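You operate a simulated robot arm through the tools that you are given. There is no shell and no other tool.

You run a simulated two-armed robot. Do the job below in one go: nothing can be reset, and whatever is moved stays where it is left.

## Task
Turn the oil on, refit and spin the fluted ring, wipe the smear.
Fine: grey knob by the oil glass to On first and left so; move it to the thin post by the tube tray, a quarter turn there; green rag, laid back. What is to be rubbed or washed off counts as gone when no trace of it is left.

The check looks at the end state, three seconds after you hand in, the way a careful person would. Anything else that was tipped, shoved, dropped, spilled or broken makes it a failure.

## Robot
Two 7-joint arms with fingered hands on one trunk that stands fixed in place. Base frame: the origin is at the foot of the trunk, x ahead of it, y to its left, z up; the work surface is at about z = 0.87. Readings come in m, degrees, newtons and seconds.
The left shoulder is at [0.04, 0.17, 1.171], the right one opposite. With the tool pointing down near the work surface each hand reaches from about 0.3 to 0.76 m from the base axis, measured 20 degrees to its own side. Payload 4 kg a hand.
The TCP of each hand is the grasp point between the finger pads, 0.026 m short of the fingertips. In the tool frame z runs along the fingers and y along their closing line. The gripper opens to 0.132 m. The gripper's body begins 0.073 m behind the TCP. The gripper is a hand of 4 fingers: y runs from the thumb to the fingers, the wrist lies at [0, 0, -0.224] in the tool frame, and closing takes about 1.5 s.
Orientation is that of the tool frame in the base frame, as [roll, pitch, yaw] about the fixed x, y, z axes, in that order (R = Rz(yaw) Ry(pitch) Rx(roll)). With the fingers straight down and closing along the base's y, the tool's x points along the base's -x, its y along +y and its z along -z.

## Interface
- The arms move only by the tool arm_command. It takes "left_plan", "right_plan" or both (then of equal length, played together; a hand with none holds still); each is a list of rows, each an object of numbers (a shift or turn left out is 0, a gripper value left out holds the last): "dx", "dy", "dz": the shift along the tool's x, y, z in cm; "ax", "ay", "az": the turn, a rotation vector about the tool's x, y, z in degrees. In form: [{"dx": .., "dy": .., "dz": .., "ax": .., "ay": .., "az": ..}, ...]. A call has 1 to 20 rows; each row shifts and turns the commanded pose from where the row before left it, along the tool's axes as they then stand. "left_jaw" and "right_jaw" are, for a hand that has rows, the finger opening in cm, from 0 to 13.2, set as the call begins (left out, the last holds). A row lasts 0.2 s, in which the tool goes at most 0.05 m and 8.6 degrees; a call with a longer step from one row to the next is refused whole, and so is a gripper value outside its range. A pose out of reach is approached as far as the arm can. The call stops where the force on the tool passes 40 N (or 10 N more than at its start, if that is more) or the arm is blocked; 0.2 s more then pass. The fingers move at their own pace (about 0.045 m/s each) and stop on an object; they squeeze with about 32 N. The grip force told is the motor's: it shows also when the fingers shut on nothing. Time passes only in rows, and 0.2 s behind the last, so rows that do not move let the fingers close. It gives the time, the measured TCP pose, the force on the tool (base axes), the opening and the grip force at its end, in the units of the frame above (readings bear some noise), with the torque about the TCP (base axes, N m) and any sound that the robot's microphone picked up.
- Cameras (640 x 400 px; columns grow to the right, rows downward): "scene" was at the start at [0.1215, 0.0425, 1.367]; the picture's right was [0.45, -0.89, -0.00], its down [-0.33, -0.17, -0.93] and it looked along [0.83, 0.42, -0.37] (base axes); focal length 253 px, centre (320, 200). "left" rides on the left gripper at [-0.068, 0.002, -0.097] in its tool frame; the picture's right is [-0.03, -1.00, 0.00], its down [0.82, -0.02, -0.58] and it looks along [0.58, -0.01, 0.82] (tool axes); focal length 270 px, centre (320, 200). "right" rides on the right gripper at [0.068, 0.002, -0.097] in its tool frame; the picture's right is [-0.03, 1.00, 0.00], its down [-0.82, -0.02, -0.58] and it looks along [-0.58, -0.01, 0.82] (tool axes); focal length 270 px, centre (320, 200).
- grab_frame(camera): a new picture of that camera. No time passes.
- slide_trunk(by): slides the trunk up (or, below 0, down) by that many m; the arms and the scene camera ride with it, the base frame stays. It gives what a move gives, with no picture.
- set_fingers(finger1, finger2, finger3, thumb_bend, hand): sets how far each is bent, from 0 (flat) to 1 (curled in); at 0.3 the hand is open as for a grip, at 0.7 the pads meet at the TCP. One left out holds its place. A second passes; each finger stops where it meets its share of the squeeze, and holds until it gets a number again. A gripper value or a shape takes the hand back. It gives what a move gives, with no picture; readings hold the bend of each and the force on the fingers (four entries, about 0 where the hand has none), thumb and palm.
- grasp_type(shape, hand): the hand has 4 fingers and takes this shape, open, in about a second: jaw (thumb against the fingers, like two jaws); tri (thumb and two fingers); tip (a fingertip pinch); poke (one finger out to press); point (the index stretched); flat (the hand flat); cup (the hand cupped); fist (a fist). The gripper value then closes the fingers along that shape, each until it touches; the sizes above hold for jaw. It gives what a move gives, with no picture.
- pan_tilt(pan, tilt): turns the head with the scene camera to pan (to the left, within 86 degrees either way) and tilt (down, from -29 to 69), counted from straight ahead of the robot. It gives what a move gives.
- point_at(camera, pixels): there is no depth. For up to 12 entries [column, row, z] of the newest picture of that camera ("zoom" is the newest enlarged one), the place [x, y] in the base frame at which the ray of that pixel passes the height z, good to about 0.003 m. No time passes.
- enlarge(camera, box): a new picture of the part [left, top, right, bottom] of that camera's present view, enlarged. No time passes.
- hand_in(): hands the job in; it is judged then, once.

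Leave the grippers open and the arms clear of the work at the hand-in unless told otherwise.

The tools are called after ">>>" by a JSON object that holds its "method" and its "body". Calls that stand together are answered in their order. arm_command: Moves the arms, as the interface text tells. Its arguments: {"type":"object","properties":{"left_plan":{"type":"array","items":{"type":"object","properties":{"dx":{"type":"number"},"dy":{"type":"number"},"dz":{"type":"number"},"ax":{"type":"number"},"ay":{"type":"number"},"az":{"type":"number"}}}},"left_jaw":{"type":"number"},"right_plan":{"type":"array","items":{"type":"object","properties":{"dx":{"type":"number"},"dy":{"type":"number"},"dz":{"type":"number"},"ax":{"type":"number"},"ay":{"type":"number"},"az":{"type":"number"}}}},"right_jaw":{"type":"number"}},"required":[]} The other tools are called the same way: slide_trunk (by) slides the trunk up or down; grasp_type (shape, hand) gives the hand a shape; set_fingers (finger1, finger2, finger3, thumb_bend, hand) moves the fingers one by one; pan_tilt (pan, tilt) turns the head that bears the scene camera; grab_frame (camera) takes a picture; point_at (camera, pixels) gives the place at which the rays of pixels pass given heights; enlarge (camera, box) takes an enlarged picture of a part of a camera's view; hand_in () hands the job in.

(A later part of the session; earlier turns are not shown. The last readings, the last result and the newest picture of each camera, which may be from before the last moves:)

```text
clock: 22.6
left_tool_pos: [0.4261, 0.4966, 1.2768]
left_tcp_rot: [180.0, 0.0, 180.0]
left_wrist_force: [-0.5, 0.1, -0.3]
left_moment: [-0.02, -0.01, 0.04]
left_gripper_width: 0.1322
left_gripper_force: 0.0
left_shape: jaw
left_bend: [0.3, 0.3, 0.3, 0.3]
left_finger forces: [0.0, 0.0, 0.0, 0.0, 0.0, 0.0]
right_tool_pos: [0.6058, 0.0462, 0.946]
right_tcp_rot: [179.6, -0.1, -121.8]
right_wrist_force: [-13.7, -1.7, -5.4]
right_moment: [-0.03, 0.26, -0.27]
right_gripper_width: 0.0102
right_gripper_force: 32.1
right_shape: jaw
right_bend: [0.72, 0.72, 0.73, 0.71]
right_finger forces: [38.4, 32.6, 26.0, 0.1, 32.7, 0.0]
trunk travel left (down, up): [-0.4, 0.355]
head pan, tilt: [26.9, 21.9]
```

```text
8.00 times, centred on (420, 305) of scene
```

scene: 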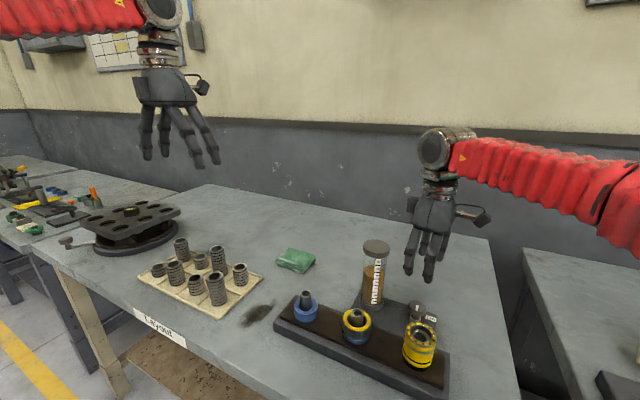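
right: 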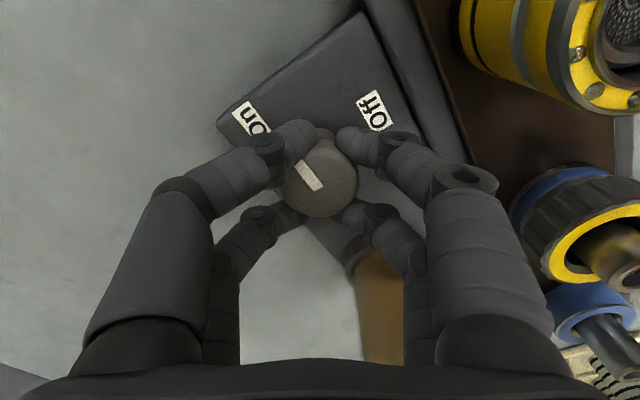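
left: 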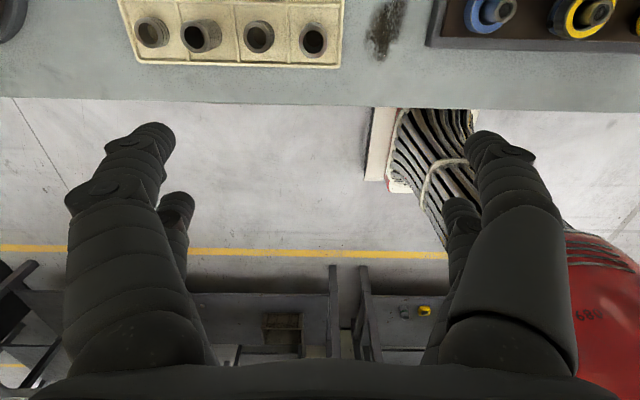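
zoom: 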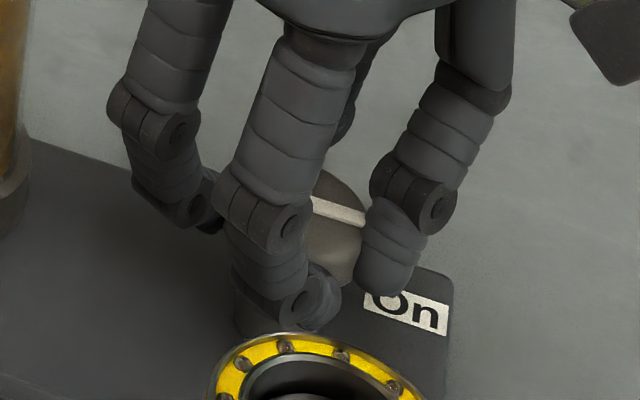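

The mark now points at about 268° (moved 88°, the hand 98°, so about 10° slipped), while On lies near 300°. I'll turn another -16° and see whether the knob still follows.

>>> {"method": "arm_command", "body": {"right_plan": [{"az": -5}, {"az": -5}, {"az": -6}, {}]}}

>>> {"method": "enlarge", "body": {"camera": "right", "box": [210, 70, 430, 240]}}

>>> {"method": "enlarge", "body": {"camera": "scene", "box": [390, 280, 450, 330]}}

```text
clock: 23.6
left_tool_pos: [0.4268, 0.4979, 1.2756]
left_tcp_rot: [-179.9, 0.0, -180.0]
left_wrist_force: [-0.6, -0.6, 0.9]
left_moment: [-0.05, -0.01, -0.02]
left_gripper_width: 0.1319
left_gripper_force: 0.1
left_shape: jaw
left_bend: [0.3, 0.3, 0.3, 0.3]
left_finger forces: [0.0, 0.0, 0.1, 0.0, 0.0, 0.1]
right_tool_pos: [0.6032, 0.0472, 0.9467]
right_tcp_rot: [179.7, 0.0, -105.7]
right_wrist_force: [-12.9, 8.2, -4.5]
right_moment: [0.23, 0.32, -0.57]
right_gripper_width: 0.0072
right_gripper_force: 31.5
right_shape: jaw
right_bend: [0.72, 0.72, 0.73, 0.71]
right_finger forces: [31.3, 43.6, 25.6, 0.0, 44.6, 0.0]
trunk travel left (down, up): [-0.4, 0.355]
head pan, tilt: [26.9, 21.9]
```

```text
2.35 times, centred on (320, 155) of right
```

zoom: 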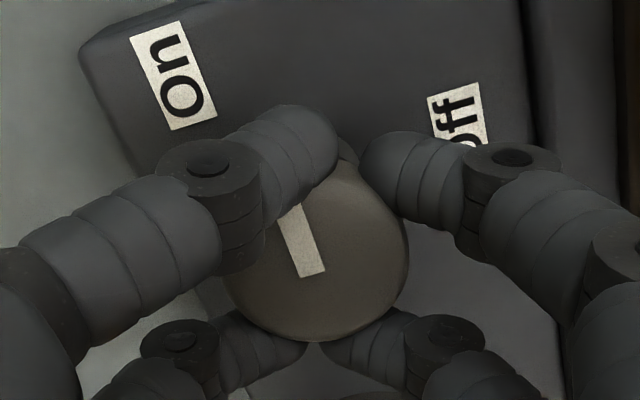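

```text
8.00 times, centred on (420, 305) of scene
```

zoom: 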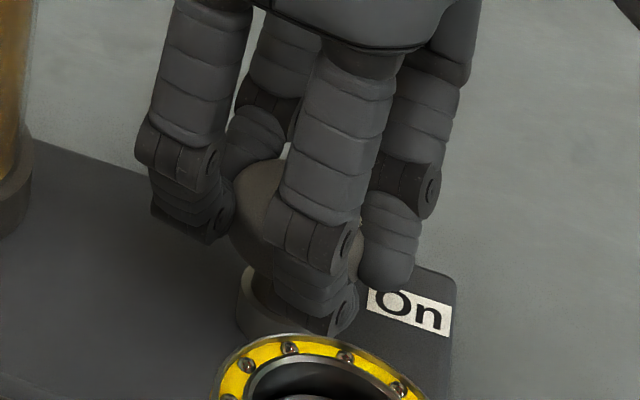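

The mark stayed at about 270° while the hand turned 16° more, and the moment rose to -0.57 Nm: the knob looks to be at a stop. I'll release it, rise 9 cm and look at it freely.

>>> {"method": "arm_command", "body": {"right_plan": [{}, {}, {}, {}, {}, {}, {}], "right_jaw": 6.5}}

>>> {"method": "arm_command", "body": {"right_plan": [{"dz": -3}, {"dz": -3}, {"dz": -3}, {}]}}

>>> {"method": "grab_frame", "body": {"camera": "right"}}

>>> {"method": "enlarge", "body": {"camera": "scene", "box": [340, 220, 480, 350]}}

```text
clock: 25.2
left_tool_pos: [0.4288, 0.4968, 1.2756]
left_tcp_rot: [180.0, -0.2, 180.0]
left_wrist_force: [-0.3, -1.0, -0.2]
left_moment: [-0.01, 0.02, 0.01]
left_gripper_width: 0.132
left_gripper_force: 0.1
left_shape: jaw
left_bend: [0.3, 0.3, 0.3, 0.3]
left_finger forces: [0.0, 0.0, 0.1, 0.0, 0.0, 0.0]
right_tool_pos: [0.6063, 0.0446, 0.9471]
right_tcp_rot: [179.6, 0.0, -105.9]
right_wrist_force: [-0.8, 0.0, 0.3]
right_moment: [-0.04, 0.0, -0.02]
right_gripper_width: 0.0644
right_gripper_force: 0.0
right_shape: jaw
right_bend: [0.73, 0.73, 0.73, 0.7]
right_finger forces: [0.0, 0.0, 0.0, 0.0, 0.0, 0.0]
trunk travel left (down, up): [-0.4, 0.355]
head pan, tilt: [26.9, 21.9]
```

```text
clock: 26.2
left_tool_pos: [0.4292, 0.4971, 1.2757]
left_tcp_rot: [180.0, -0.1, 180.0]
left_wrist_force: [0.0, -0.2, 0.2]
left_moment: [0.02, -0.02, -0.03]
left_gripper_width: 0.1318
left_gripper_force: 0.0
left_shape: jaw
left_bend: [0.3, 0.3, 0.3, 0.3]
left_finger forces: [0.0, 0.0, 0.0, 0.0, 0.1, 0.0]
right_tool_pos: [0.6084, 0.0469, 1.0345]
right_tcp_rot: [179.7, 0.0, -105.9]
right_wrist_force: [0.6, 0.6, 0.3]
right_moment: [-0.01, 0.03, 0.04]
right_gripper_width: 0.0641
right_gripper_force: 0.1
right_shape: jaw
right_bend: [0.73, 0.73, 0.73, 0.7]
right_finger forces: [0.0, 0.0, 0.1, 0.1, 0.1, 0.0]
trunk travel left (down, up): [-0.4, 0.355]
head pan, tilt: [26.9, 21.9]
```

```text
taken
```

right: 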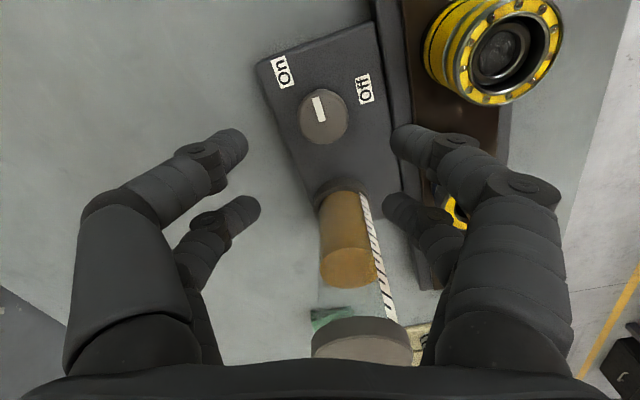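

```text
3.08 times, centred on (410, 285) of scene
```

zoom: 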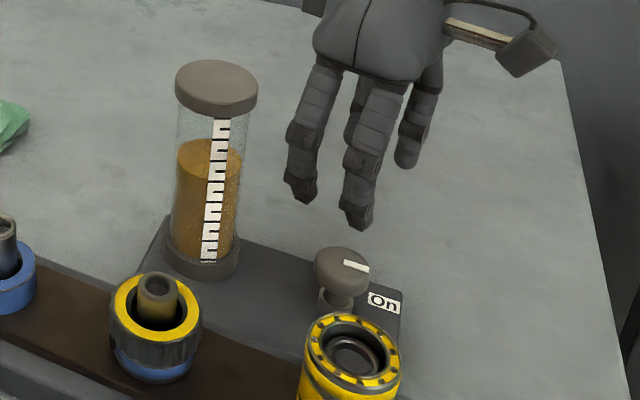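

The mark now points roughly to -y, away from Off. I'll zoom in and measure the mark's two ends and the label precisely.

>>> {"method": "enlarge", "body": {"camera": "right", "box": [250, 40, 390, 160]}}

>>> {"method": "enlarge", "body": {"camera": "scene", "box": [390, 280, 450, 330]}}

```text
3.33 times, centred on (320, 100) of right
```

zoom: 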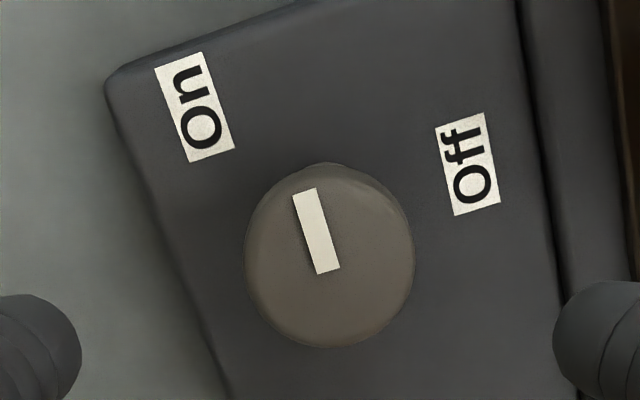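

```text
8.00 times, centred on (420, 305) of scene
```

zoom: 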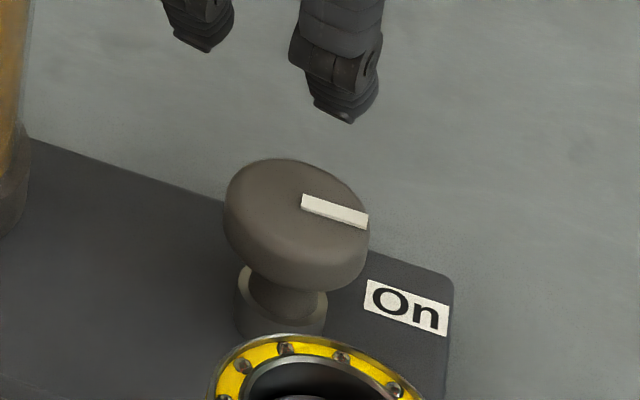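

I'll convert the mark's inner and outer ends (right camera (322.7, 121.6) to (315.2, 97)) and the label centres to base places.

>>> {"method": "point_at", "body": {"camera": "right", "pixels": [[322.7, 121.6, 0.935], [315.2, 97, 0.935], [323, 117, 0.935], [282.5, 72, 0.89], [364, 89, 0.89]]}}

>>> {"method": "point_at", "body": {"camera": "zoom", "pixels": [[303, 203, 0.935], [366, 221, 0.935], [296, 215, 0.935], [406, 308, 0.89]]}}

```text
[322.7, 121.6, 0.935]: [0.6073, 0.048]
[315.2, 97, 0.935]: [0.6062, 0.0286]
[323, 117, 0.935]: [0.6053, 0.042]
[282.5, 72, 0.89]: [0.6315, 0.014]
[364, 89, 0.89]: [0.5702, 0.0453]
```

```text
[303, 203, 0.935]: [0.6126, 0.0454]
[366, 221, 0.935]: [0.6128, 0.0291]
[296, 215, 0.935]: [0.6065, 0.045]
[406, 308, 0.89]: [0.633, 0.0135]
```

The mark points exactly along -y (270°), i.e. 90° from Off, while the On label's centre lies a bit beyond (about 305°). To learn whether this is a hard stop, I'll turn the open hand back 54°, go down and grip again.

>>> {"method": "arm_command", "body": {"right_plan": [{"az": 8}, {"az": 8}, {"az": 8}, {"az": 8}, {"az": 8}, {"az": 8}, {"az": 6}, {}]}}

```text
clock: 28.0
left_tool_pos: [0.4278, 0.4981, 1.2751]
left_tcp_rot: [-180.0, -0.1, -179.9]
left_wrist_force: [0.6, 0.5, -0.9]
left_moment: [0.04, 0.0, 0.01]
left_gripper_width: 0.132
left_gripper_force: 0.1
left_shape: jaw
left_bend: [0.3, 0.3, 0.3, 0.3]
left_finger forces: [0.1, 0.0, 0.0, 0.0, 0.0, 0.0]
right_tool_pos: [0.6072, 0.0463, 1.0359]
right_tcp_rot: [179.8, -0.1, -160.0]
right_wrist_force: [0.9, 0.3, 0.4]
right_moment: [0.02, -0.04, 0.0]
right_gripper_width: 0.0643
right_gripper_force: 0.0
right_shape: jaw
right_bend: [0.73, 0.73, 0.73, 0.7]
right_finger forces: [0.0, 0.0, 0.0, 0.1, 0.0, 0.0]
trunk travel left (down, up): [-0.4, 0.355]
head pan, tilt: [26.9, 21.9]
```

I'll go down 8.9 cm to z 0.947 and close on the cap.

>>> {"method": "arm_command", "body": {"right_plan": [{"dz": 3}, {"dz": 3}, {"dz": 2.9}, {}]}}

>>> {"method": "arm_command", "body": {"right_plan": [{}, {}, {}, {}, {}, {}, {}, {}, {}], "right_jaw": 0}}

>>> {"method": "grab_frame", "body": {"camera": "right"}}

```text
clock: 29.0
left_tool_pos: [0.4282, 0.4976, 1.2765]
left_tcp_rot: [-180.0, 0.0, -180.0]
left_wrist_force: [0.0, 0.2, -0.4]
left_moment: [0.01, -0.01, -0.01]
left_gripper_width: 0.1319
left_gripper_force: 0.0
left_shape: jaw
left_bend: [0.3, 0.3, 0.3, 0.3]
left_finger forces: [0.0, 0.0, 0.0, 0.0, 0.1, 0.1]
right_tool_pos: [0.6078, 0.0449, 0.9473]
right_tcp_rot: [179.8, -0.2, -159.9]
right_wrist_force: [-0.1, -0.1, -1.0]
right_moment: [0.02, -0.04, 0.0]
right_gripper_width: 0.0645
right_gripper_force: 0.1
right_shape: jaw
right_bend: [0.73, 0.73, 0.73, 0.7]
right_finger forces: [0.0, 0.0, 0.1, 0.0, 0.1, 0.1]
trunk travel left (down, up): [-0.4, 0.355]
head pan, tilt: [26.9, 21.9]
```

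```text
clock: 31.0
left_tool_pos: [0.4285, 0.4982, 1.2748]
left_tcp_rot: [-180.0, -0.1, -179.9]
left_wrist_force: [-0.1, 0.1, 0.8]
left_moment: [0.01, 0.01, 0.01]
left_gripper_width: 0.132
left_gripper_force: 0.1
left_shape: jaw
left_bend: [0.3, 0.3, 0.3, 0.3]
left_finger forces: [0.0, 0.0, 0.1, 0.0, 0.1, 0.0]
right_tool_pos: [0.6084, 0.0457, 0.9478]
right_tcp_rot: [179.8, -0.2, -159.9]
right_wrist_force: [8.7, 4.7, -0.2]
right_moment: [0.03, -0.04, -0.04]
right_gripper_width: 0.0131
right_gripper_force: 31.9
right_shape: jaw
right_bend: [0.73, 0.72, 0.72, 0.7]
right_finger forces: [31.6, 28.2, 29.6, 0.0, 29.6, 0.0]
trunk travel left (down, up): [-0.4, 0.355]
head pan, tilt: [26.9, 21.9]
```

```text
taken
```

right: 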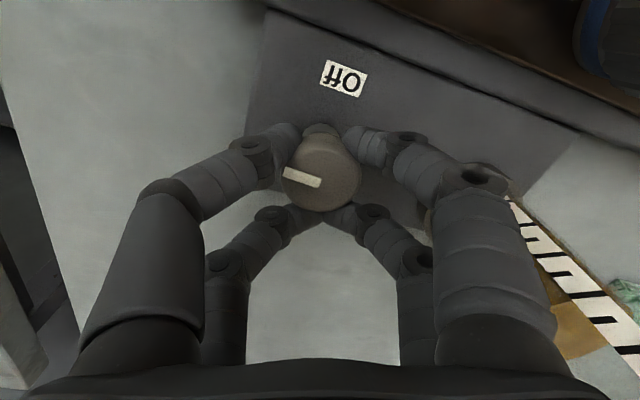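

Gripped again (32 N). I'll turn -14° and compare the mark, now (283, 172)–(321, 183) in the hand's view.

>>> {"method": "arm_command", "body": {"right_plan": [{"az": -4}, {"az": -5}, {"az": -5}, {}]}}

>>> {"method": "grab_frame", "body": {"camera": "right"}}

```text
clock: 32.0
left_tool_pos: [0.4295, 0.4975, 1.2747]
left_tcp_rot: [-180.0, -0.1, -180.0]
left_wrist_force: [-0.6, 0.2, 0.5]
left_moment: [0.0, 0.0, 0.0]
left_gripper_width: 0.1319
left_gripper_force: 0.1
left_shape: jaw
left_bend: [0.3, 0.3, 0.3, 0.3]
left_finger forces: [0.0, 0.0, 0.0, 0.0, 0.0, 0.0]
right_tool_pos: [0.6076, 0.0463, 0.9474]
right_tcp_rot: [179.7, -0.2, -145.9]
right_wrist_force: [10.9, 5.2, 5.6]
right_moment: [0.07, -0.11, -0.48]
right_gripper_width: 0.0115
right_gripper_force: 31.7
right_shape: jaw
right_bend: [0.73, 0.72, 0.72, 0.7]
right_finger forces: [28.0, 40.9, 34.8, 0.0, 37.5, 0.0]
trunk travel left (down, up): [-0.4, 0.355]
head pan, tilt: [26.9, 21.9]
```

```text
taken
```

right: 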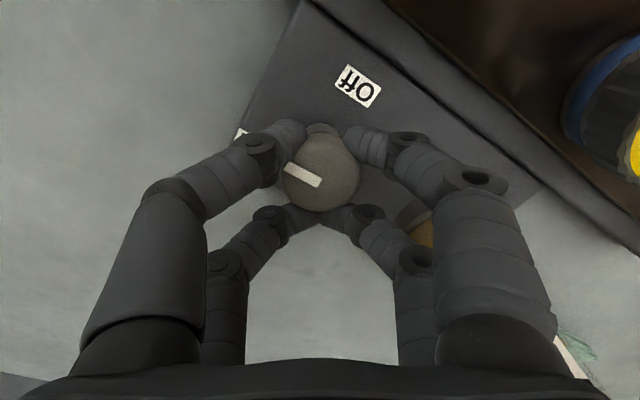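

The mark turned in the hand's view by as much as the hand did, with -0.48 Nm at once: the knob is at its hard end stop, which is the On end (90° from Off). I'll release it and rise.

>>> {"method": "arm_command", "body": {"right_plan": [{}, {}, {}, {}, {}, {}, {}], "right_jaw": 6.5}}

>>> {"method": "arm_command", "body": {"right_plan": [{"dz": -3}, {"dz": -4}, {"dz": -4}, {"dz": -3}, {}]}}

>>> {"method": "enlarge", "body": {"camera": "scene", "box": [340, 220, 480, 350]}}

>>> {"method": "grab_frame", "body": {"camera": "right"}}

```text
clock: 33.6
left_tool_pos: [0.4275, 0.4967, 1.2756]
left_tcp_rot: [180.0, -0.1, 180.0]
left_wrist_force: [-0.5, 0.5, -0.4]
left_moment: [0.02, -0.02, -0.01]
left_gripper_width: 0.1319
left_gripper_force: 0.0
left_shape: jaw
left_bend: [0.3, 0.3, 0.3, 0.3]
left_finger forces: [0.1, 0.0, 0.1, 0.0, 0.0, 0.1]
right_tool_pos: [0.6075, 0.0473, 0.9464]
right_tcp_rot: [179.8, -0.1, -145.9]
right_wrist_force: [-0.2, -0.5, 0.0]
right_moment: [0.0, -0.02, -0.01]
right_gripper_width: 0.0645
right_gripper_force: 0.1
right_shape: jaw
right_bend: [0.73, 0.73, 0.73, 0.7]
right_finger forces: [0.0, 0.1, 0.0, 0.0, 0.0, 0.0]
trunk travel left (down, up): [-0.4, 0.355]
head pan, tilt: [26.9, 21.9]
```

```text
clock: 34.8
left_tool_pos: [0.4276, 0.497, 1.2751]
left_tcp_rot: [179.9, 0.0, -180.0]
left_wrist_force: [0.5, 0.4, 0.8]
left_moment: [-0.01, -0.02, 0.0]
left_gripper_width: 0.1317
left_gripper_force: 0.0
left_shape: jaw
left_bend: [0.3, 0.3, 0.3, 0.3]
left_finger forces: [0.0, 0.0, 0.0, 0.0, 0.0, 0.1]
right_tool_pos: [0.6068, 0.0485, 1.0877]
right_tcp_rot: [179.7, -0.1, -146.0]
right_wrist_force: [0.4, 0.5, 0.2]
right_moment: [0.0, 0.02, -0.02]
right_gripper_width: 0.0648
right_gripper_force: 0.1
right_shape: jaw
right_bend: [0.73, 0.73, 0.73, 0.7]
right_finger forces: [0.1, 0.0, 0.0, 0.0, 0.0, 0.0]
trunk travel left (down, up): [-0.4, 0.355]
head pan, tilt: [26.9, 21.9]
```

```text
3.08 times, centred on (410, 285) of scene
```

zoom: 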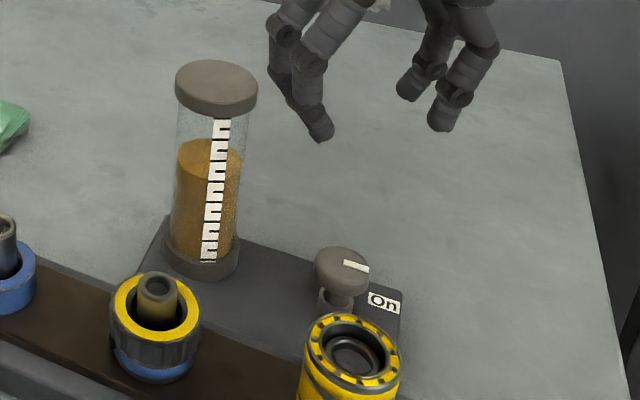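

```text
taken
```

right: 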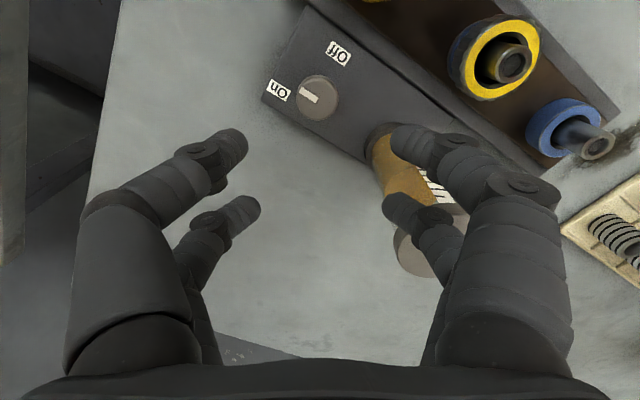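

The mark now clearly points to the On label. Next I'll park the right hand up and to the right, out of the way.

>>> {"method": "arm_command", "body": {"right_plan": [{"dz": -4.5}, {"dz": -4.5}, {"dz": -4.5}, {"dx": 3.5, "dy": -2.4}, {"dx": 3.5, "dy": -2.4}, {"dx": 3.5, "dy": -2.4}, {"dx": 3.5, "dy": -2.4}, {"dx": 3.5, "dy": -2.4}, {"az": 8.5}, {"az": 8.5}, {"az": 8.5}, {"az": 8.5}, {}], "right_jaw": 8}}

>>> {"method": "arm_command", "body": {"left_plan": [{"dx": -0.8, "dy": -3.7, "dz": 1.35}, {"dx": -0.8, "dy": -3.7, "dz": 1.35}, {"dx": -0.8, "dy": -3.7, "dz": 1.35}, {"dx": -0.8, "dy": -3.7, "dz": 1.35}, {"dx": -0.8, "dy": -3.7, "dz": 1.35}, {"dx": -0.8, "dy": -3.7, "dz": 1.35}, {"dx": -0.8, "dy": -3.7, "dz": 1.35}, {"dx": -0.8, "dy": -3.7, "dz": 1.35}, {"dx": -0.8, "dy": -3.7, "dz": 1.35}, {}]}}

>>> {"method": "grab_frame", "body": {"camera": "left"}}

>>> {"method": "grab_frame", "body": {"camera": "scene"}}

```text
clock: 37.6
left_tool_pos: [0.4287, 0.4961, 1.2764]
left_tcp_rot: [180.0, 0.0, 180.0]
left_wrist_force: [-0.4, 0.2, -0.2]
left_moment: [0.02, -0.01, -0.03]
left_gripper_width: 0.1319
left_gripper_force: 0.0
left_shape: jaw
left_bend: [0.3, 0.3, 0.3, 0.3]
left_finger forces: [0.0, 0.0, 0.0, 0.0, 0.0, 0.0]
right_tool_pos: [0.5257, -0.1521, 1.199]
right_tcp_rot: [179.9, -0.3, -180.0]
right_wrist_force: [0.0, -0.6, -0.3]
right_moment: [0.0, 0.01, -0.02]
right_gripper_width: 0.0797
right_gripper_force: 0.0
right_shape: jaw
right_bend: [0.71, 0.71, 0.71, 0.7]
right_finger forces: [0.0, 0.1, 0.0, 0.0, 0.1, 0.0]
right hand out of reach, approached as far as the arm can: row 3
trunk travel left (down, up): [-0.4, 0.355]
head pan, tilt: [26.9, 21.9]
```

```text
clock: 39.8
left_tool_pos: [0.4999, 0.1667, 1.1545]
left_tcp_rot: [-180.0, 0.0, -180.0]
left_wrist_force: [0.5, -0.2, 0.2]
left_moment: [-0.01, -0.01, 0.01]
left_gripper_width: 0.132
left_gripper_force: 0.1
left_shape: jaw
left_bend: [0.3, 0.3, 0.3, 0.3]
left_finger forces: [0.0, 0.1, 0.0, 0.0, 0.0, 0.0]
right_tool_pos: [0.524, -0.1523, 1.2012]
right_tcp_rot: [-180.0, -0.3, -179.9]
right_wrist_force: [0.2, 0.1, 0.0]
right_moment: [-0.02, -0.01, 0.0]
right_gripper_width: 0.0798
right_gripper_force: 0.1
right_shape: jaw
right_bend: [0.71, 0.71, 0.71, 0.7]
right_finger forces: [0.0, 0.0, 0.1, 0.1, 0.0, 0.0]
trunk travel left (down, up): [-0.4, 0.355]
head pan, tilt: [26.9, 21.9]
```

```text
taken
```

left: 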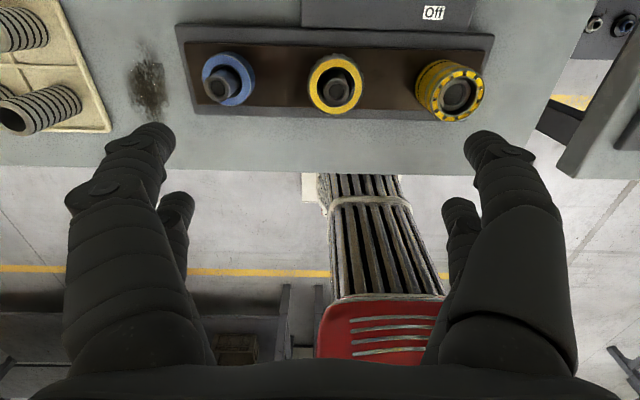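

```text
taken
```

scene: 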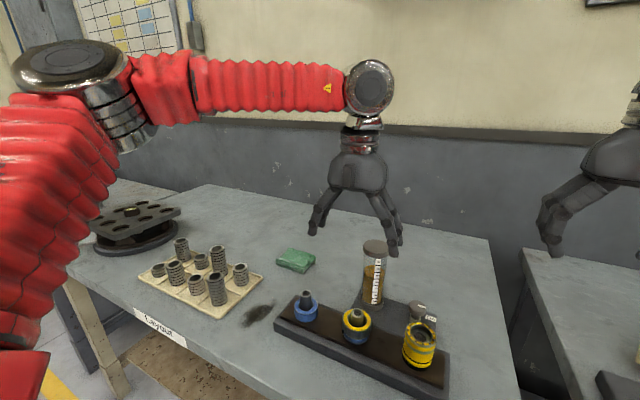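

In the left camera the fluted ring is at (335, 83), the target post at (230, 80) and the tall stack at (450, 90). I'll zoom in on these and measure.

>>> {"method": "enlarge", "body": {"camera": "left", "box": [180, 20, 400, 150]}}

>>> {"method": "point_at", "body": {"camera": "left", "pixels": [[336, 83, 0.945], [229, 79, 0.92], [450, 90, 0.95], [343, 90, 0.96], [218, 84, 0.96], [150, 90, 0.87], [160, 65, 0.87], [140, 120, 0.87], [190, 107, 0.885], [482, 118, 0.885], [185, 25, 0.885]]}}

```text
2.91 times, centred on (290, 85) of left
```

zoom: 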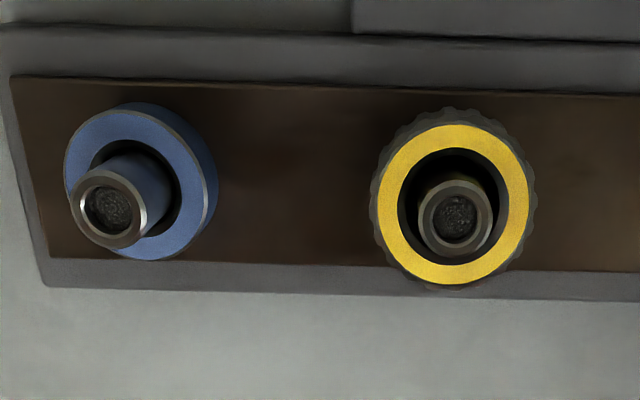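

```text
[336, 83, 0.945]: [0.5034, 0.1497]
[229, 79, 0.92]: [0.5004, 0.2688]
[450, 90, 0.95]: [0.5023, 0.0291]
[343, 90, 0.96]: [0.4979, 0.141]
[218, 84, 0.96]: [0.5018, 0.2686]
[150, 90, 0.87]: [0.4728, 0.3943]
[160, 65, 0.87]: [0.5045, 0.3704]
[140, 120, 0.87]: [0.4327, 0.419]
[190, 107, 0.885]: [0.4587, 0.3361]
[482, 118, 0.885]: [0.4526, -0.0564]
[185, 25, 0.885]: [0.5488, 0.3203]
```

The ring centre is about (0.503, 0.15) and the target post about (0.50, 0.27). I'll bring the left hand above the ring and lower it to z about 1.06 for a closer look.

>>> {"method": "arm_command", "body": {"left_plan": [{"dx": -0.2, "dy": -1.5, "dz": 3}, {"dz": 3}, {"dz": 3.3}, {}], "left_jaw": 11}}

>>> {"method": "grab_frame", "body": {"camera": "left"}}

>>> {"method": "enlarge", "body": {"camera": "left", "box": [180, 40, 420, 190]}}

>>> {"method": "enlarge", "body": {"camera": "scene", "box": [280, 260, 400, 350]}}

```text
clock: 40.8
left_tool_pos: [0.5031, 0.1528, 1.0622]
left_tcp_rot: [-180.0, 0.0, -180.0]
left_wrist_force: [0.4, -0.8, -0.1]
left_moment: [0.02, 0.0, -0.02]
left_gripper_width: 0.1103
left_gripper_force: 0.1
left_shape: jaw
left_bend: [0.56, 0.56, 0.56, 0.4]
left_finger forces: [0.0, 0.1, 0.1, 0.1, 0.0, 0.1]
right_tool_pos: [0.5259, -0.1524, 1.1995]
right_tcp_rot: [179.9, -0.3, -179.8]
right_wrist_force: [-0.2, -1.2, 0.0]
right_moment: [-0.01, -0.02, 0.03]
right_gripper_width: 0.0798
right_gripper_force: 0.0
right_shape: jaw
right_bend: [0.71, 0.71, 0.71, 0.7]
right_finger forces: [0.0, 0.1, 0.0, 0.0, 0.0, 0.1]
trunk travel left (down, up): [-0.4, 0.355]
head pan, tilt: [26.9, 21.9]
```

```text
taken
```

left: 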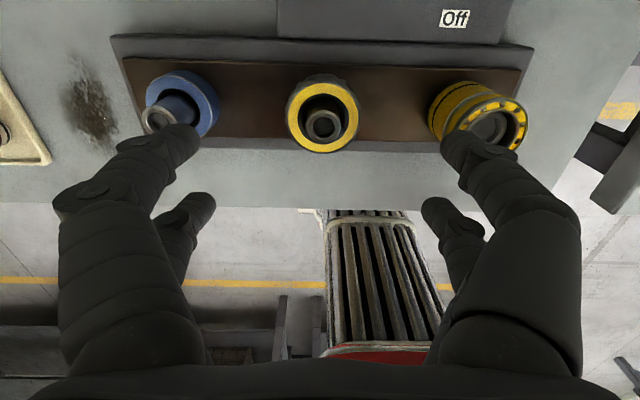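

```text
2.67 times, centred on (300, 115) of left
```

zoom: 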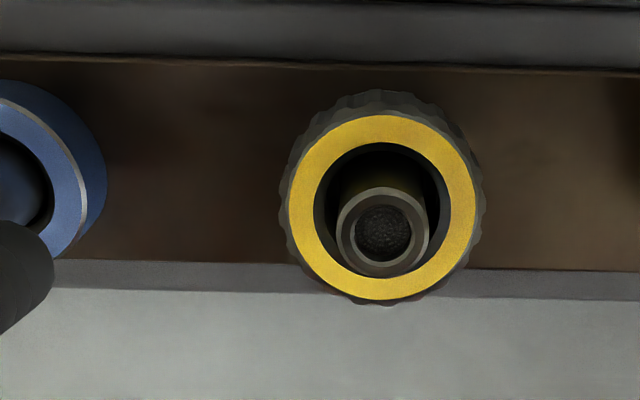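

```text
4.44 times, centred on (340, 305) of scene
```

zoom: 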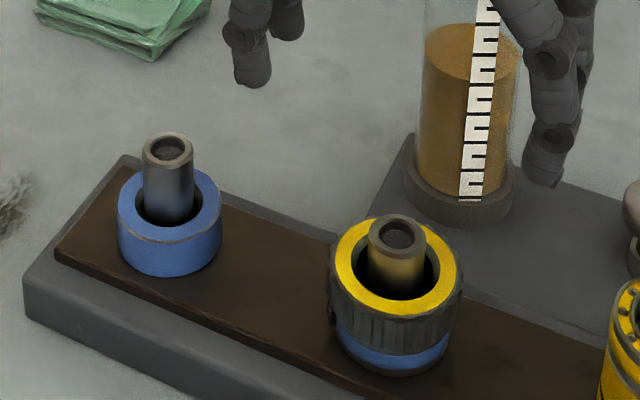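

I'll triangulate the ring's top face (left px (323.2, 117.6), scene px (357, 320)) and the post tops from both cameras.

>>> {"method": "point_at", "body": {"camera": "left", "pixels": [[323.2, 117.6, 0.94], [323.2, 117.6, 0.96], [323.6, 127, 0.95], [323.6, 127, 0.98], [285, 117, 0.94], [362, 117, 0.94]]}}

>>> {"method": "point_at", "body": {"camera": "scene", "pixels": [[357.1, 319.9, 0.94], [357.1, 319.9, 0.96], [357.3, 312.7, 0.95], [357.3, 312.7, 0.98], [305.7, 294, 0.95], [305.7, 294, 0.98], [306.3, 304, 0.92], [306.3, 304, 0.94], [349, 348, 0.89], [352, 389, 0.885], [309, 324, 0.885]]}}

```text
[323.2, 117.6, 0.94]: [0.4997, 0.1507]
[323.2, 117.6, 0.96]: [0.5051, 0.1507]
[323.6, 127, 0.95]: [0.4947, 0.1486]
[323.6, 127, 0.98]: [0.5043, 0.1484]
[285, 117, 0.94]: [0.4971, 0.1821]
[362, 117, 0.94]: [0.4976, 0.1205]
```

```text
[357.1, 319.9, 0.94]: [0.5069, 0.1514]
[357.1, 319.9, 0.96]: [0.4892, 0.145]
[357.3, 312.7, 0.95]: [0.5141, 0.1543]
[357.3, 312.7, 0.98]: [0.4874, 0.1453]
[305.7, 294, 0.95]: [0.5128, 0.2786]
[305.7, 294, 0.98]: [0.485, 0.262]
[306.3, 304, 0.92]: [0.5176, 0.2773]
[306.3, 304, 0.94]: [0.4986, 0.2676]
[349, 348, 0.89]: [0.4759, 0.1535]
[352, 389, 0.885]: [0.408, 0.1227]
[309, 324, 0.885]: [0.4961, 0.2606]
```

Ring top is at z 0.946 around (0.501, 0.150); post top z 0.966 at (0.500, 0.149); target post about (0.499, 0.270). I'll measure the ring's vertical extents at its front edge in the scene picture.

>>> {"method": "point_at", "body": {"camera": "scene", "pixels": [[356.4, 331.6, 0.946], [356.4, 338.8, 0.93], [356.4, 338.8, 0.92], [356.4, 343.3, 0.91], [356.4, 343.3, 0.9], [356.4, 343.3, 0.89], [307, 322, 0.89], [307, 322, 0.9], [307, 314, 0.91], [307, 314, 0.92]]}}

>>> {"method": "enlarge", "body": {"camera": "scene", "box": [330, 295, 390, 350]}}

>>> {"method": "enlarge", "body": {"camera": "scene", "box": [280, 280, 340, 335]}}

```text
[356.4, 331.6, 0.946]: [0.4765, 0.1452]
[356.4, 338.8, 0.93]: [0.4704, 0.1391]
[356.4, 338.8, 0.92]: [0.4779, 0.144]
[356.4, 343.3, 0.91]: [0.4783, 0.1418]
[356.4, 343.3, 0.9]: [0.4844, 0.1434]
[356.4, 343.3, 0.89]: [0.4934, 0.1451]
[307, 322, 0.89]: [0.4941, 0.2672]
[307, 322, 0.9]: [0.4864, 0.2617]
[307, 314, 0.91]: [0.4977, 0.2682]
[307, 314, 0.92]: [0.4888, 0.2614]
```

```text
7.27 times, centred on (360, 322) of scene
```

zoom: 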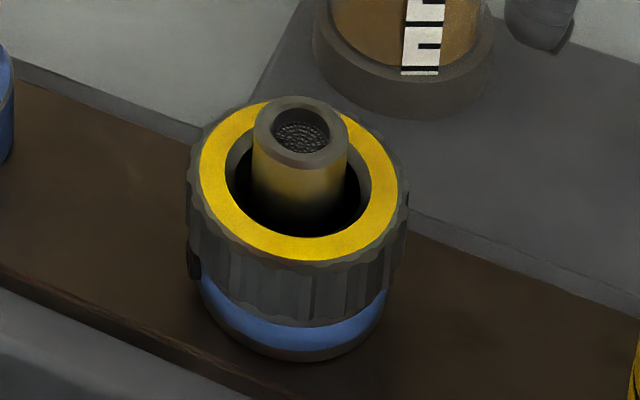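

```text
7.27 times, centred on (310, 308) of scene
```

zoom: 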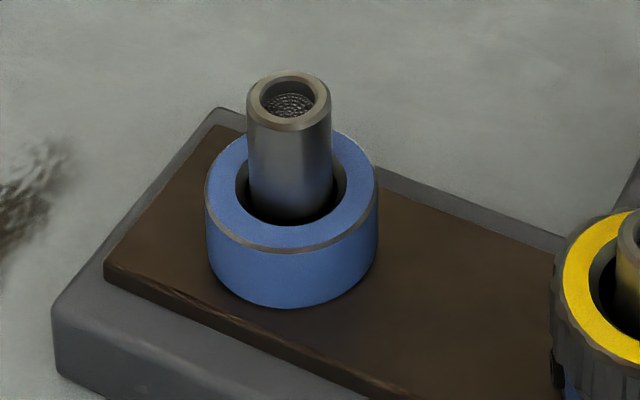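

The fluted part spans about z 0.93–0.946 and rests on a blue collar (0.912–0.93), same as the bare collar on the target post. I'll grip only the fluted band (tips at about z 0.932). First I turn the left hand -30° so a later +90° turn fits its wrist range, narrowing to 9.5 cm.

>>> {"method": "arm_command", "body": {"left_plan": [{"az": -7.5}, {"az": -7.5}, {"az": -7.5}, {"az": -7.5}, {}, {}], "left_jaw": 9.5}}

>>> {"method": "grab_frame", "body": {"camera": "left"}}

```text
clock: 42.2
left_tool_pos: [0.5029, 0.1501, 1.0618]
left_tcp_rot: [180.0, -0.1, -150.0]
left_wrist_force: [-0.6, 0.0, -0.3]
left_moment: [0.02, 0.01, -0.02]
left_gripper_width: 0.0956
left_gripper_force: 0.0
left_shape: jaw
left_bend: [0.66, 0.66, 0.66, 0.55]
left_finger forces: [0.0, 0.0, 0.0, 0.1, 0.0, 0.1]
right_tool_pos: [0.5257, -0.1537, 1.2]
right_tcp_rot: [179.9, -0.3, -179.8]
right_wrist_force: [-0.1, 0.2, -0.2]
right_moment: [0.0, -0.01, -0.02]
right_gripper_width: 0.08
right_gripper_force: 0.1
right_shape: jaw
right_bend: [0.71, 0.71, 0.71, 0.7]
right_finger forces: [0.1, 0.0, 0.0, 0.1, 0.1, 0.0]
trunk travel left (down, up): [-0.4, 0.355]
head pan, tilt: [26.9, 21.9]
```

```text
taken
```

left: 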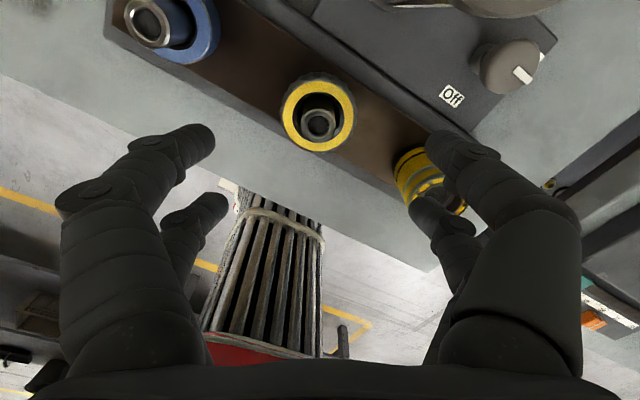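

I'll make a 2 mm correction and descend to about z 1.0, then check alignment in the left camera.

>>> {"method": "arm_command", "body": {"left_plan": [{"dx": 0.2, "dy": 0.1, "dz": 3}, {"dz": 3}, {}]}}

>>> {"method": "grab_frame", "body": {"camera": "left"}}

>>> {"method": "enlarge", "body": {"camera": "scene", "box": [300, 220, 440, 350]}}

```text
clock: 43.0
left_tool_pos: [0.498, 0.1473, 1.0007]
left_tcp_rot: [-179.9, -0.1, -149.9]
left_wrist_force: [0.3, -0.2, -0.8]
left_moment: [-0.01, 0.0, -0.02]
left_gripper_width: 0.095
left_gripper_force: 0.1
left_shape: jaw
left_bend: [0.66, 0.66, 0.66, 0.55]
left_finger forces: [0.1, 0.0, 0.0, 0.1, 0.0, 0.1]
right_tool_pos: [0.5262, -0.1526, 1.2002]
right_tcp_rot: [179.9, -0.2, -179.8]
right_wrist_force: [0.0, -0.7, -0.4]
right_moment: [0.0, -0.02, -0.01]
right_gripper_width: 0.0798
right_gripper_force: 0.0
right_shape: jaw
right_bend: [0.71, 0.71, 0.71, 0.7]
right_finger forces: [0.0, 0.0, 0.0, 0.0, 0.0, 0.1]
trunk travel left (down, up): [-0.4, 0.355]
head pan, tilt: [26.9, 21.9]
```

```text
taken
```

left: 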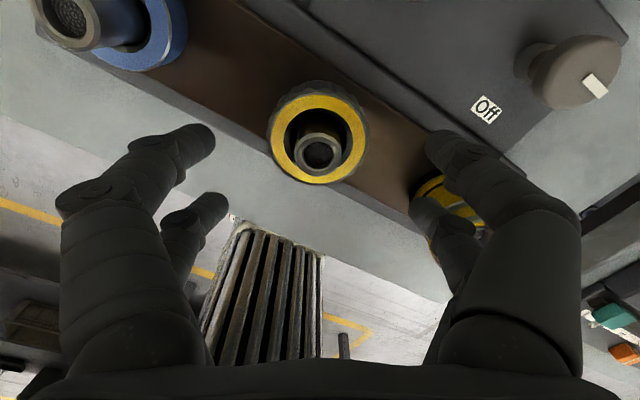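

```text
3.08 times, centred on (370, 285) of scene
```

zoom: 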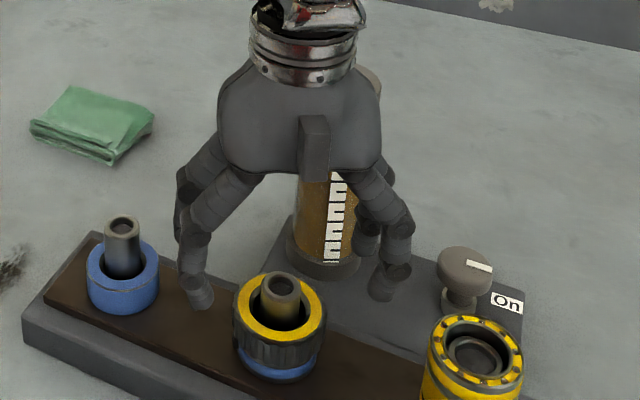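

The ring top appears at (319, 138) where row 147 is expected, so the hand must shift about 6 mm along -tool x. I'll do that and descend to z about 0.958.

>>> {"method": "arm_command", "body": {"left_plan": [{"dx": -0.6}, {"dz": 2}, {"dz": 2.3}, {}]}}

>>> {"method": "grab_frame", "body": {"camera": "left"}}

>>> {"method": "enlarge", "body": {"camera": "scene", "box": [300, 240, 420, 350]}}

```text
clock: 44.0
left_tool_pos: [0.5017, 0.1512, 0.9607]
left_tcp_rot: [-180.0, 0.0, -150.0]
left_wrist_force: [0.2, 0.4, 0.8]
left_moment: [-0.01, 0.02, 0.02]
left_gripper_width: 0.0955
left_gripper_force: 0.0
left_shape: jaw
left_bend: [0.66, 0.66, 0.66, 0.55]
left_finger forces: [0.0, 0.0, 0.1, 0.0, 0.1, 0.1]
right_tool_pos: [0.525, -0.1529, 1.2003]
right_tcp_rot: [179.9, -0.2, -179.9]
right_wrist_force: [0.5, 0.1, 0.2]
right_moment: [0.0, 0.03, -0.03]
right_gripper_width: 0.0798
right_gripper_force: 0.0
right_shape: jaw
right_bend: [0.71, 0.71, 0.71, 0.7]
right_finger forces: [0.1, 0.1, 0.0, 0.1, 0.0, 0.1]
trunk travel left (down, up): [-0.4, 0.355]
head pan, tilt: [26.9, 21.9]
```

```text
taken
```

left: 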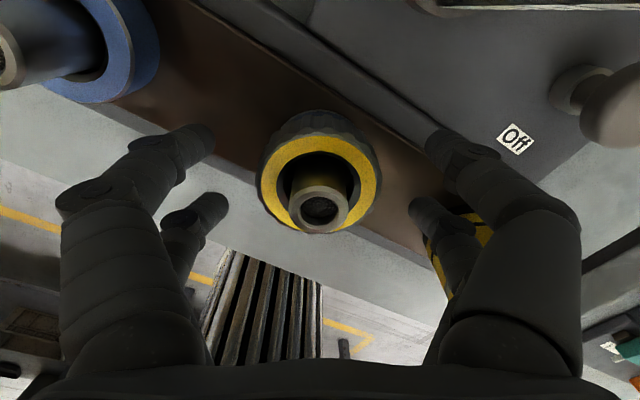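

```text
3.64 times, centred on (360, 295) of scene
```

zoom: 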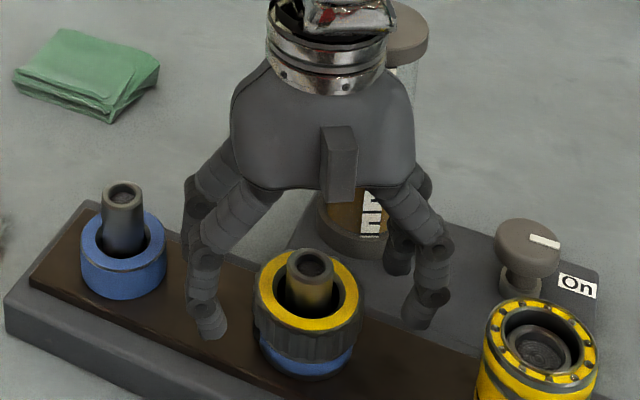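

The ring is now centred (319, 183; expected row about 181). I'll close the left fingers on the fluted band.

>>> {"method": "arm_command", "body": {"left_plan": [{}, {}, {}, {}, {}, {}, {}], "left_jaw": 2.5}}

>>> {"method": "grab_frame", "body": {"camera": "left"}}

>>> {"method": "enlarge", "body": {"camera": "scene", "box": [300, 240, 420, 350]}}

```text
clock: 45.6
left_tool_pos: [0.5035, 0.1504, 0.9609]
left_tcp_rot: [180.0, -0.1, -150.0]
left_wrist_force: [-0.6, 0.4, 0.0]
left_moment: [0.03, -0.05, 0.01]
left_gripper_width: 0.0417
left_gripper_force: 31.9
left_shape: jaw
left_bend: [0.74, 0.74, 0.74, 0.7]
left_finger forces: [29.3, 31.0, 29.4, 0.0, 27.1, 0.0]
right_tool_pos: [0.5267, -0.1538, 1.1985]
right_tcp_rot: [179.9, -0.3, -179.9]
right_wrist_force: [0.0, 0.6, 0.3]
right_moment: [0.02, -0.01, 0.01]
right_gripper_width: 0.0799
right_gripper_force: 0.0
right_shape: jaw
right_bend: [0.71, 0.71, 0.71, 0.7]
right_finger forces: [0.0, 0.0, 0.0, 0.0, 0.0, 0.0]
trunk travel left (down, up): [-0.4, 0.355]
head pan, tilt: [26.9, 21.9]
```

```text
taken
```

left: 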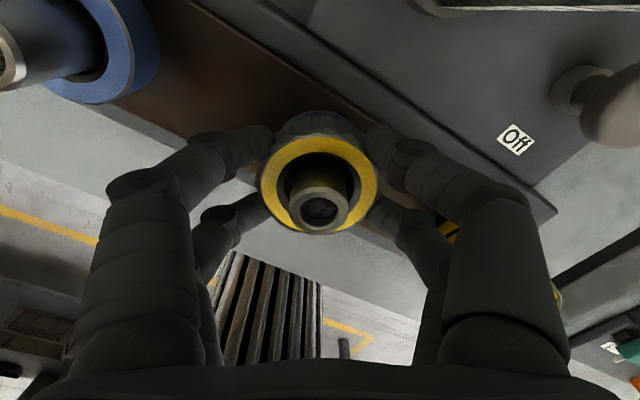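

```text
3.64 times, centred on (360, 295) of scene
```

zoom: 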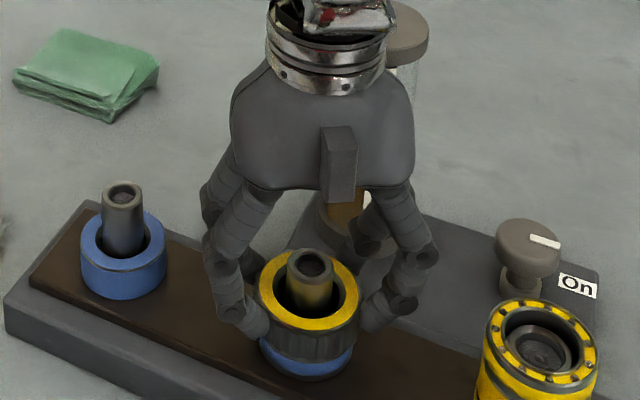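

Held with 32 N at 4.2 cm. I'll lift 1 cm gently and check forces and what comes along.

>>> {"method": "arm_command", "body": {"left_plan": [{"dz": -0.3}, {"dz": -0.4}, {"dz": -0.5}, {}]}}

>>> {"method": "enlarge", "body": {"camera": "scene", "box": [300, 240, 420, 350]}}

```text
clock: 46.6
left_tool_pos: [0.5039, 0.1525, 0.9704]
left_tcp_rot: [179.9, 0.0, -150.1]
left_wrist_force: [-0.2, 0.9, -2.7]
left_moment: [0.01, -0.01, -0.02]
left_gripper_width: 0.0415
left_gripper_force: 32.0
left_shape: jaw
left_bend: [0.74, 0.74, 0.74, 0.7]
left_finger forces: [29.3, 31.0, 29.5, 0.1, 27.3, 0.0]
right_tool_pos: [0.5266, -0.1538, 1.2]
right_tcp_rot: [179.9, -0.3, -179.9]
right_wrist_force: [-0.4, 0.0, 0.3]
right_moment: [0.0, 0.01, -0.02]
right_gripper_width: 0.0798
right_gripper_force: 0.0
right_shape: jaw
right_bend: [0.71, 0.71, 0.71, 0.7]
right_finger forces: [0.1, 0.0, 0.0, 0.0, 0.0, 0.0]
trunk travel left (down, up): [-0.4, 0.355]
head pan, tilt: [26.9, 21.9]
```

```text
3.64 times, centred on (360, 295) of scene
```

zoom: 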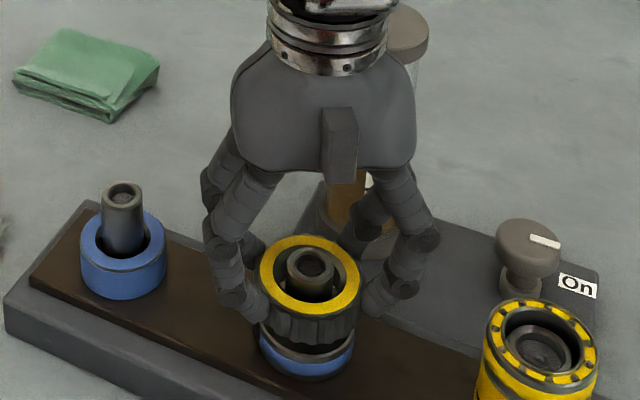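

The ring lifts freely (about 2.7 N weight), the blue collar seems to stay. I'll lift 6 cm more and look.

>>> {"method": "arm_command", "body": {"left_plan": [{"dz": -1.5}, {"dz": -1.5}, {"dz": -1.5}, {"dz": -1.5}, {"dz": -1}, {}]}}

>>> {"method": "grab_frame", "body": {"camera": "left"}}

>>> {"method": "enlarge", "body": {"camera": "scene", "box": [280, 220, 420, 350]}}

```text
clock: 48.0
left_tool_pos: [0.5038, 0.1526, 1.0391]
left_tcp_rot: [-180.0, -0.2, -150.0]
left_wrist_force: [0.7, -0.2, -2.7]
left_moment: [0.02, -0.03, 0.02]
left_gripper_width: 0.0415
left_gripper_force: 31.6
left_shape: jaw
left_bend: [0.74, 0.74, 0.74, 0.7]
left_finger forces: [29.6, 31.1, 29.7, 0.0, 27.4, 0.0]
right_tool_pos: [0.5265, -0.1532, 1.1999]
right_tcp_rot: [179.9, -0.3, -179.9]
right_wrist_force: [1.3, -0.3, -0.3]
right_moment: [0.01, 0.0, -0.02]
right_gripper_width: 0.0799
right_gripper_force: 0.1
right_shape: jaw
right_bend: [0.71, 0.71, 0.71, 0.7]
right_finger forces: [0.0, 0.0, 0.1, 0.1, 0.0, 0.0]
trunk travel left (down, up): [-0.4, 0.355]
head pan, tilt: [26.9, 21.9]
```

```text
taken
```

left: 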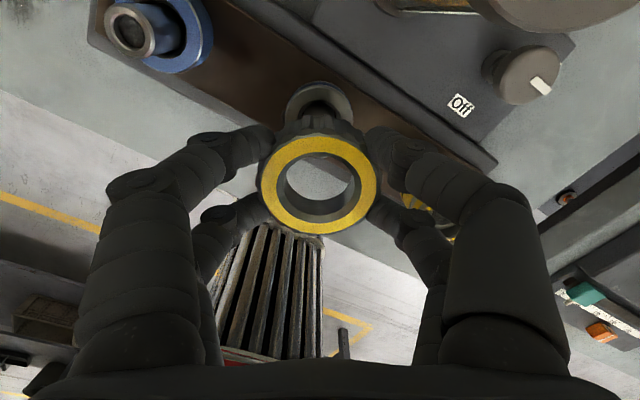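

```text
3.08 times, centred on (350, 285) of scene
```

zoom: 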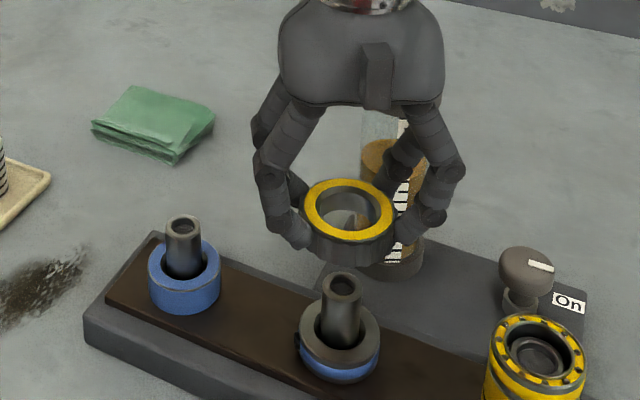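

The ring came off alone; the middle post keeps a grey-and-blue collar with a small dark lug. I'll zoom on both collars.

>>> {"method": "enlarge", "body": {"camera": "scene", "box": [325, 295, 385, 350]}}

>>> {"method": "enlarge", "body": {"camera": "scene", "box": [330, 260, 400, 320]}}

>>> {"method": "enlarge", "body": {"camera": "left", "box": [230, 60, 410, 250]}}

```text
7.27 times, centred on (355, 322) of scene
```

zoom: 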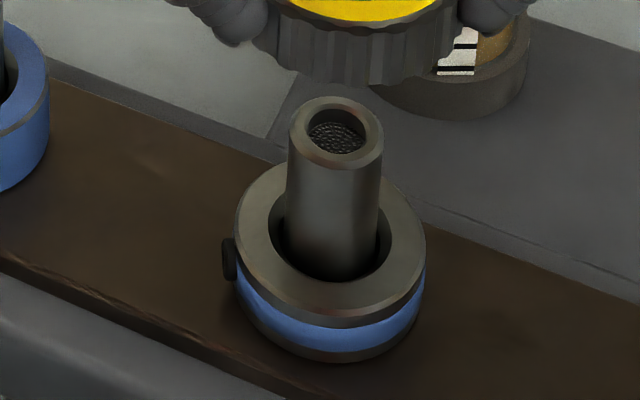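

```text
6.67 times, centred on (365, 290) of scene
```

zoom: 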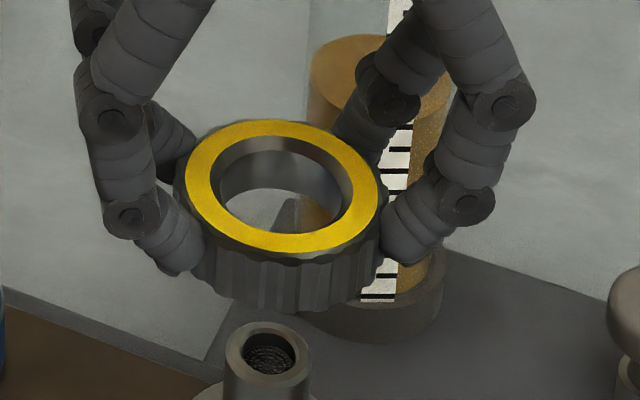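

```text
2.11 times, centred on (320, 155) of left
```

zoom: 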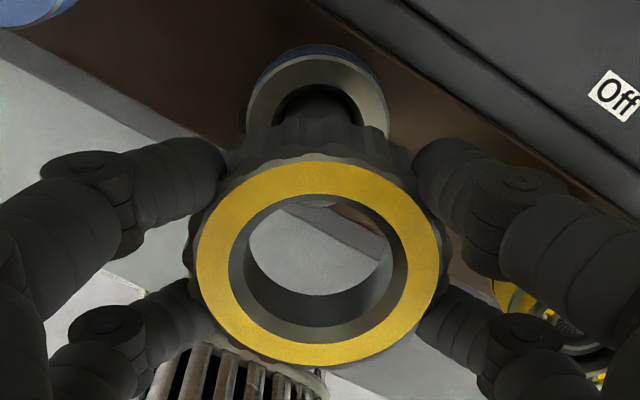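

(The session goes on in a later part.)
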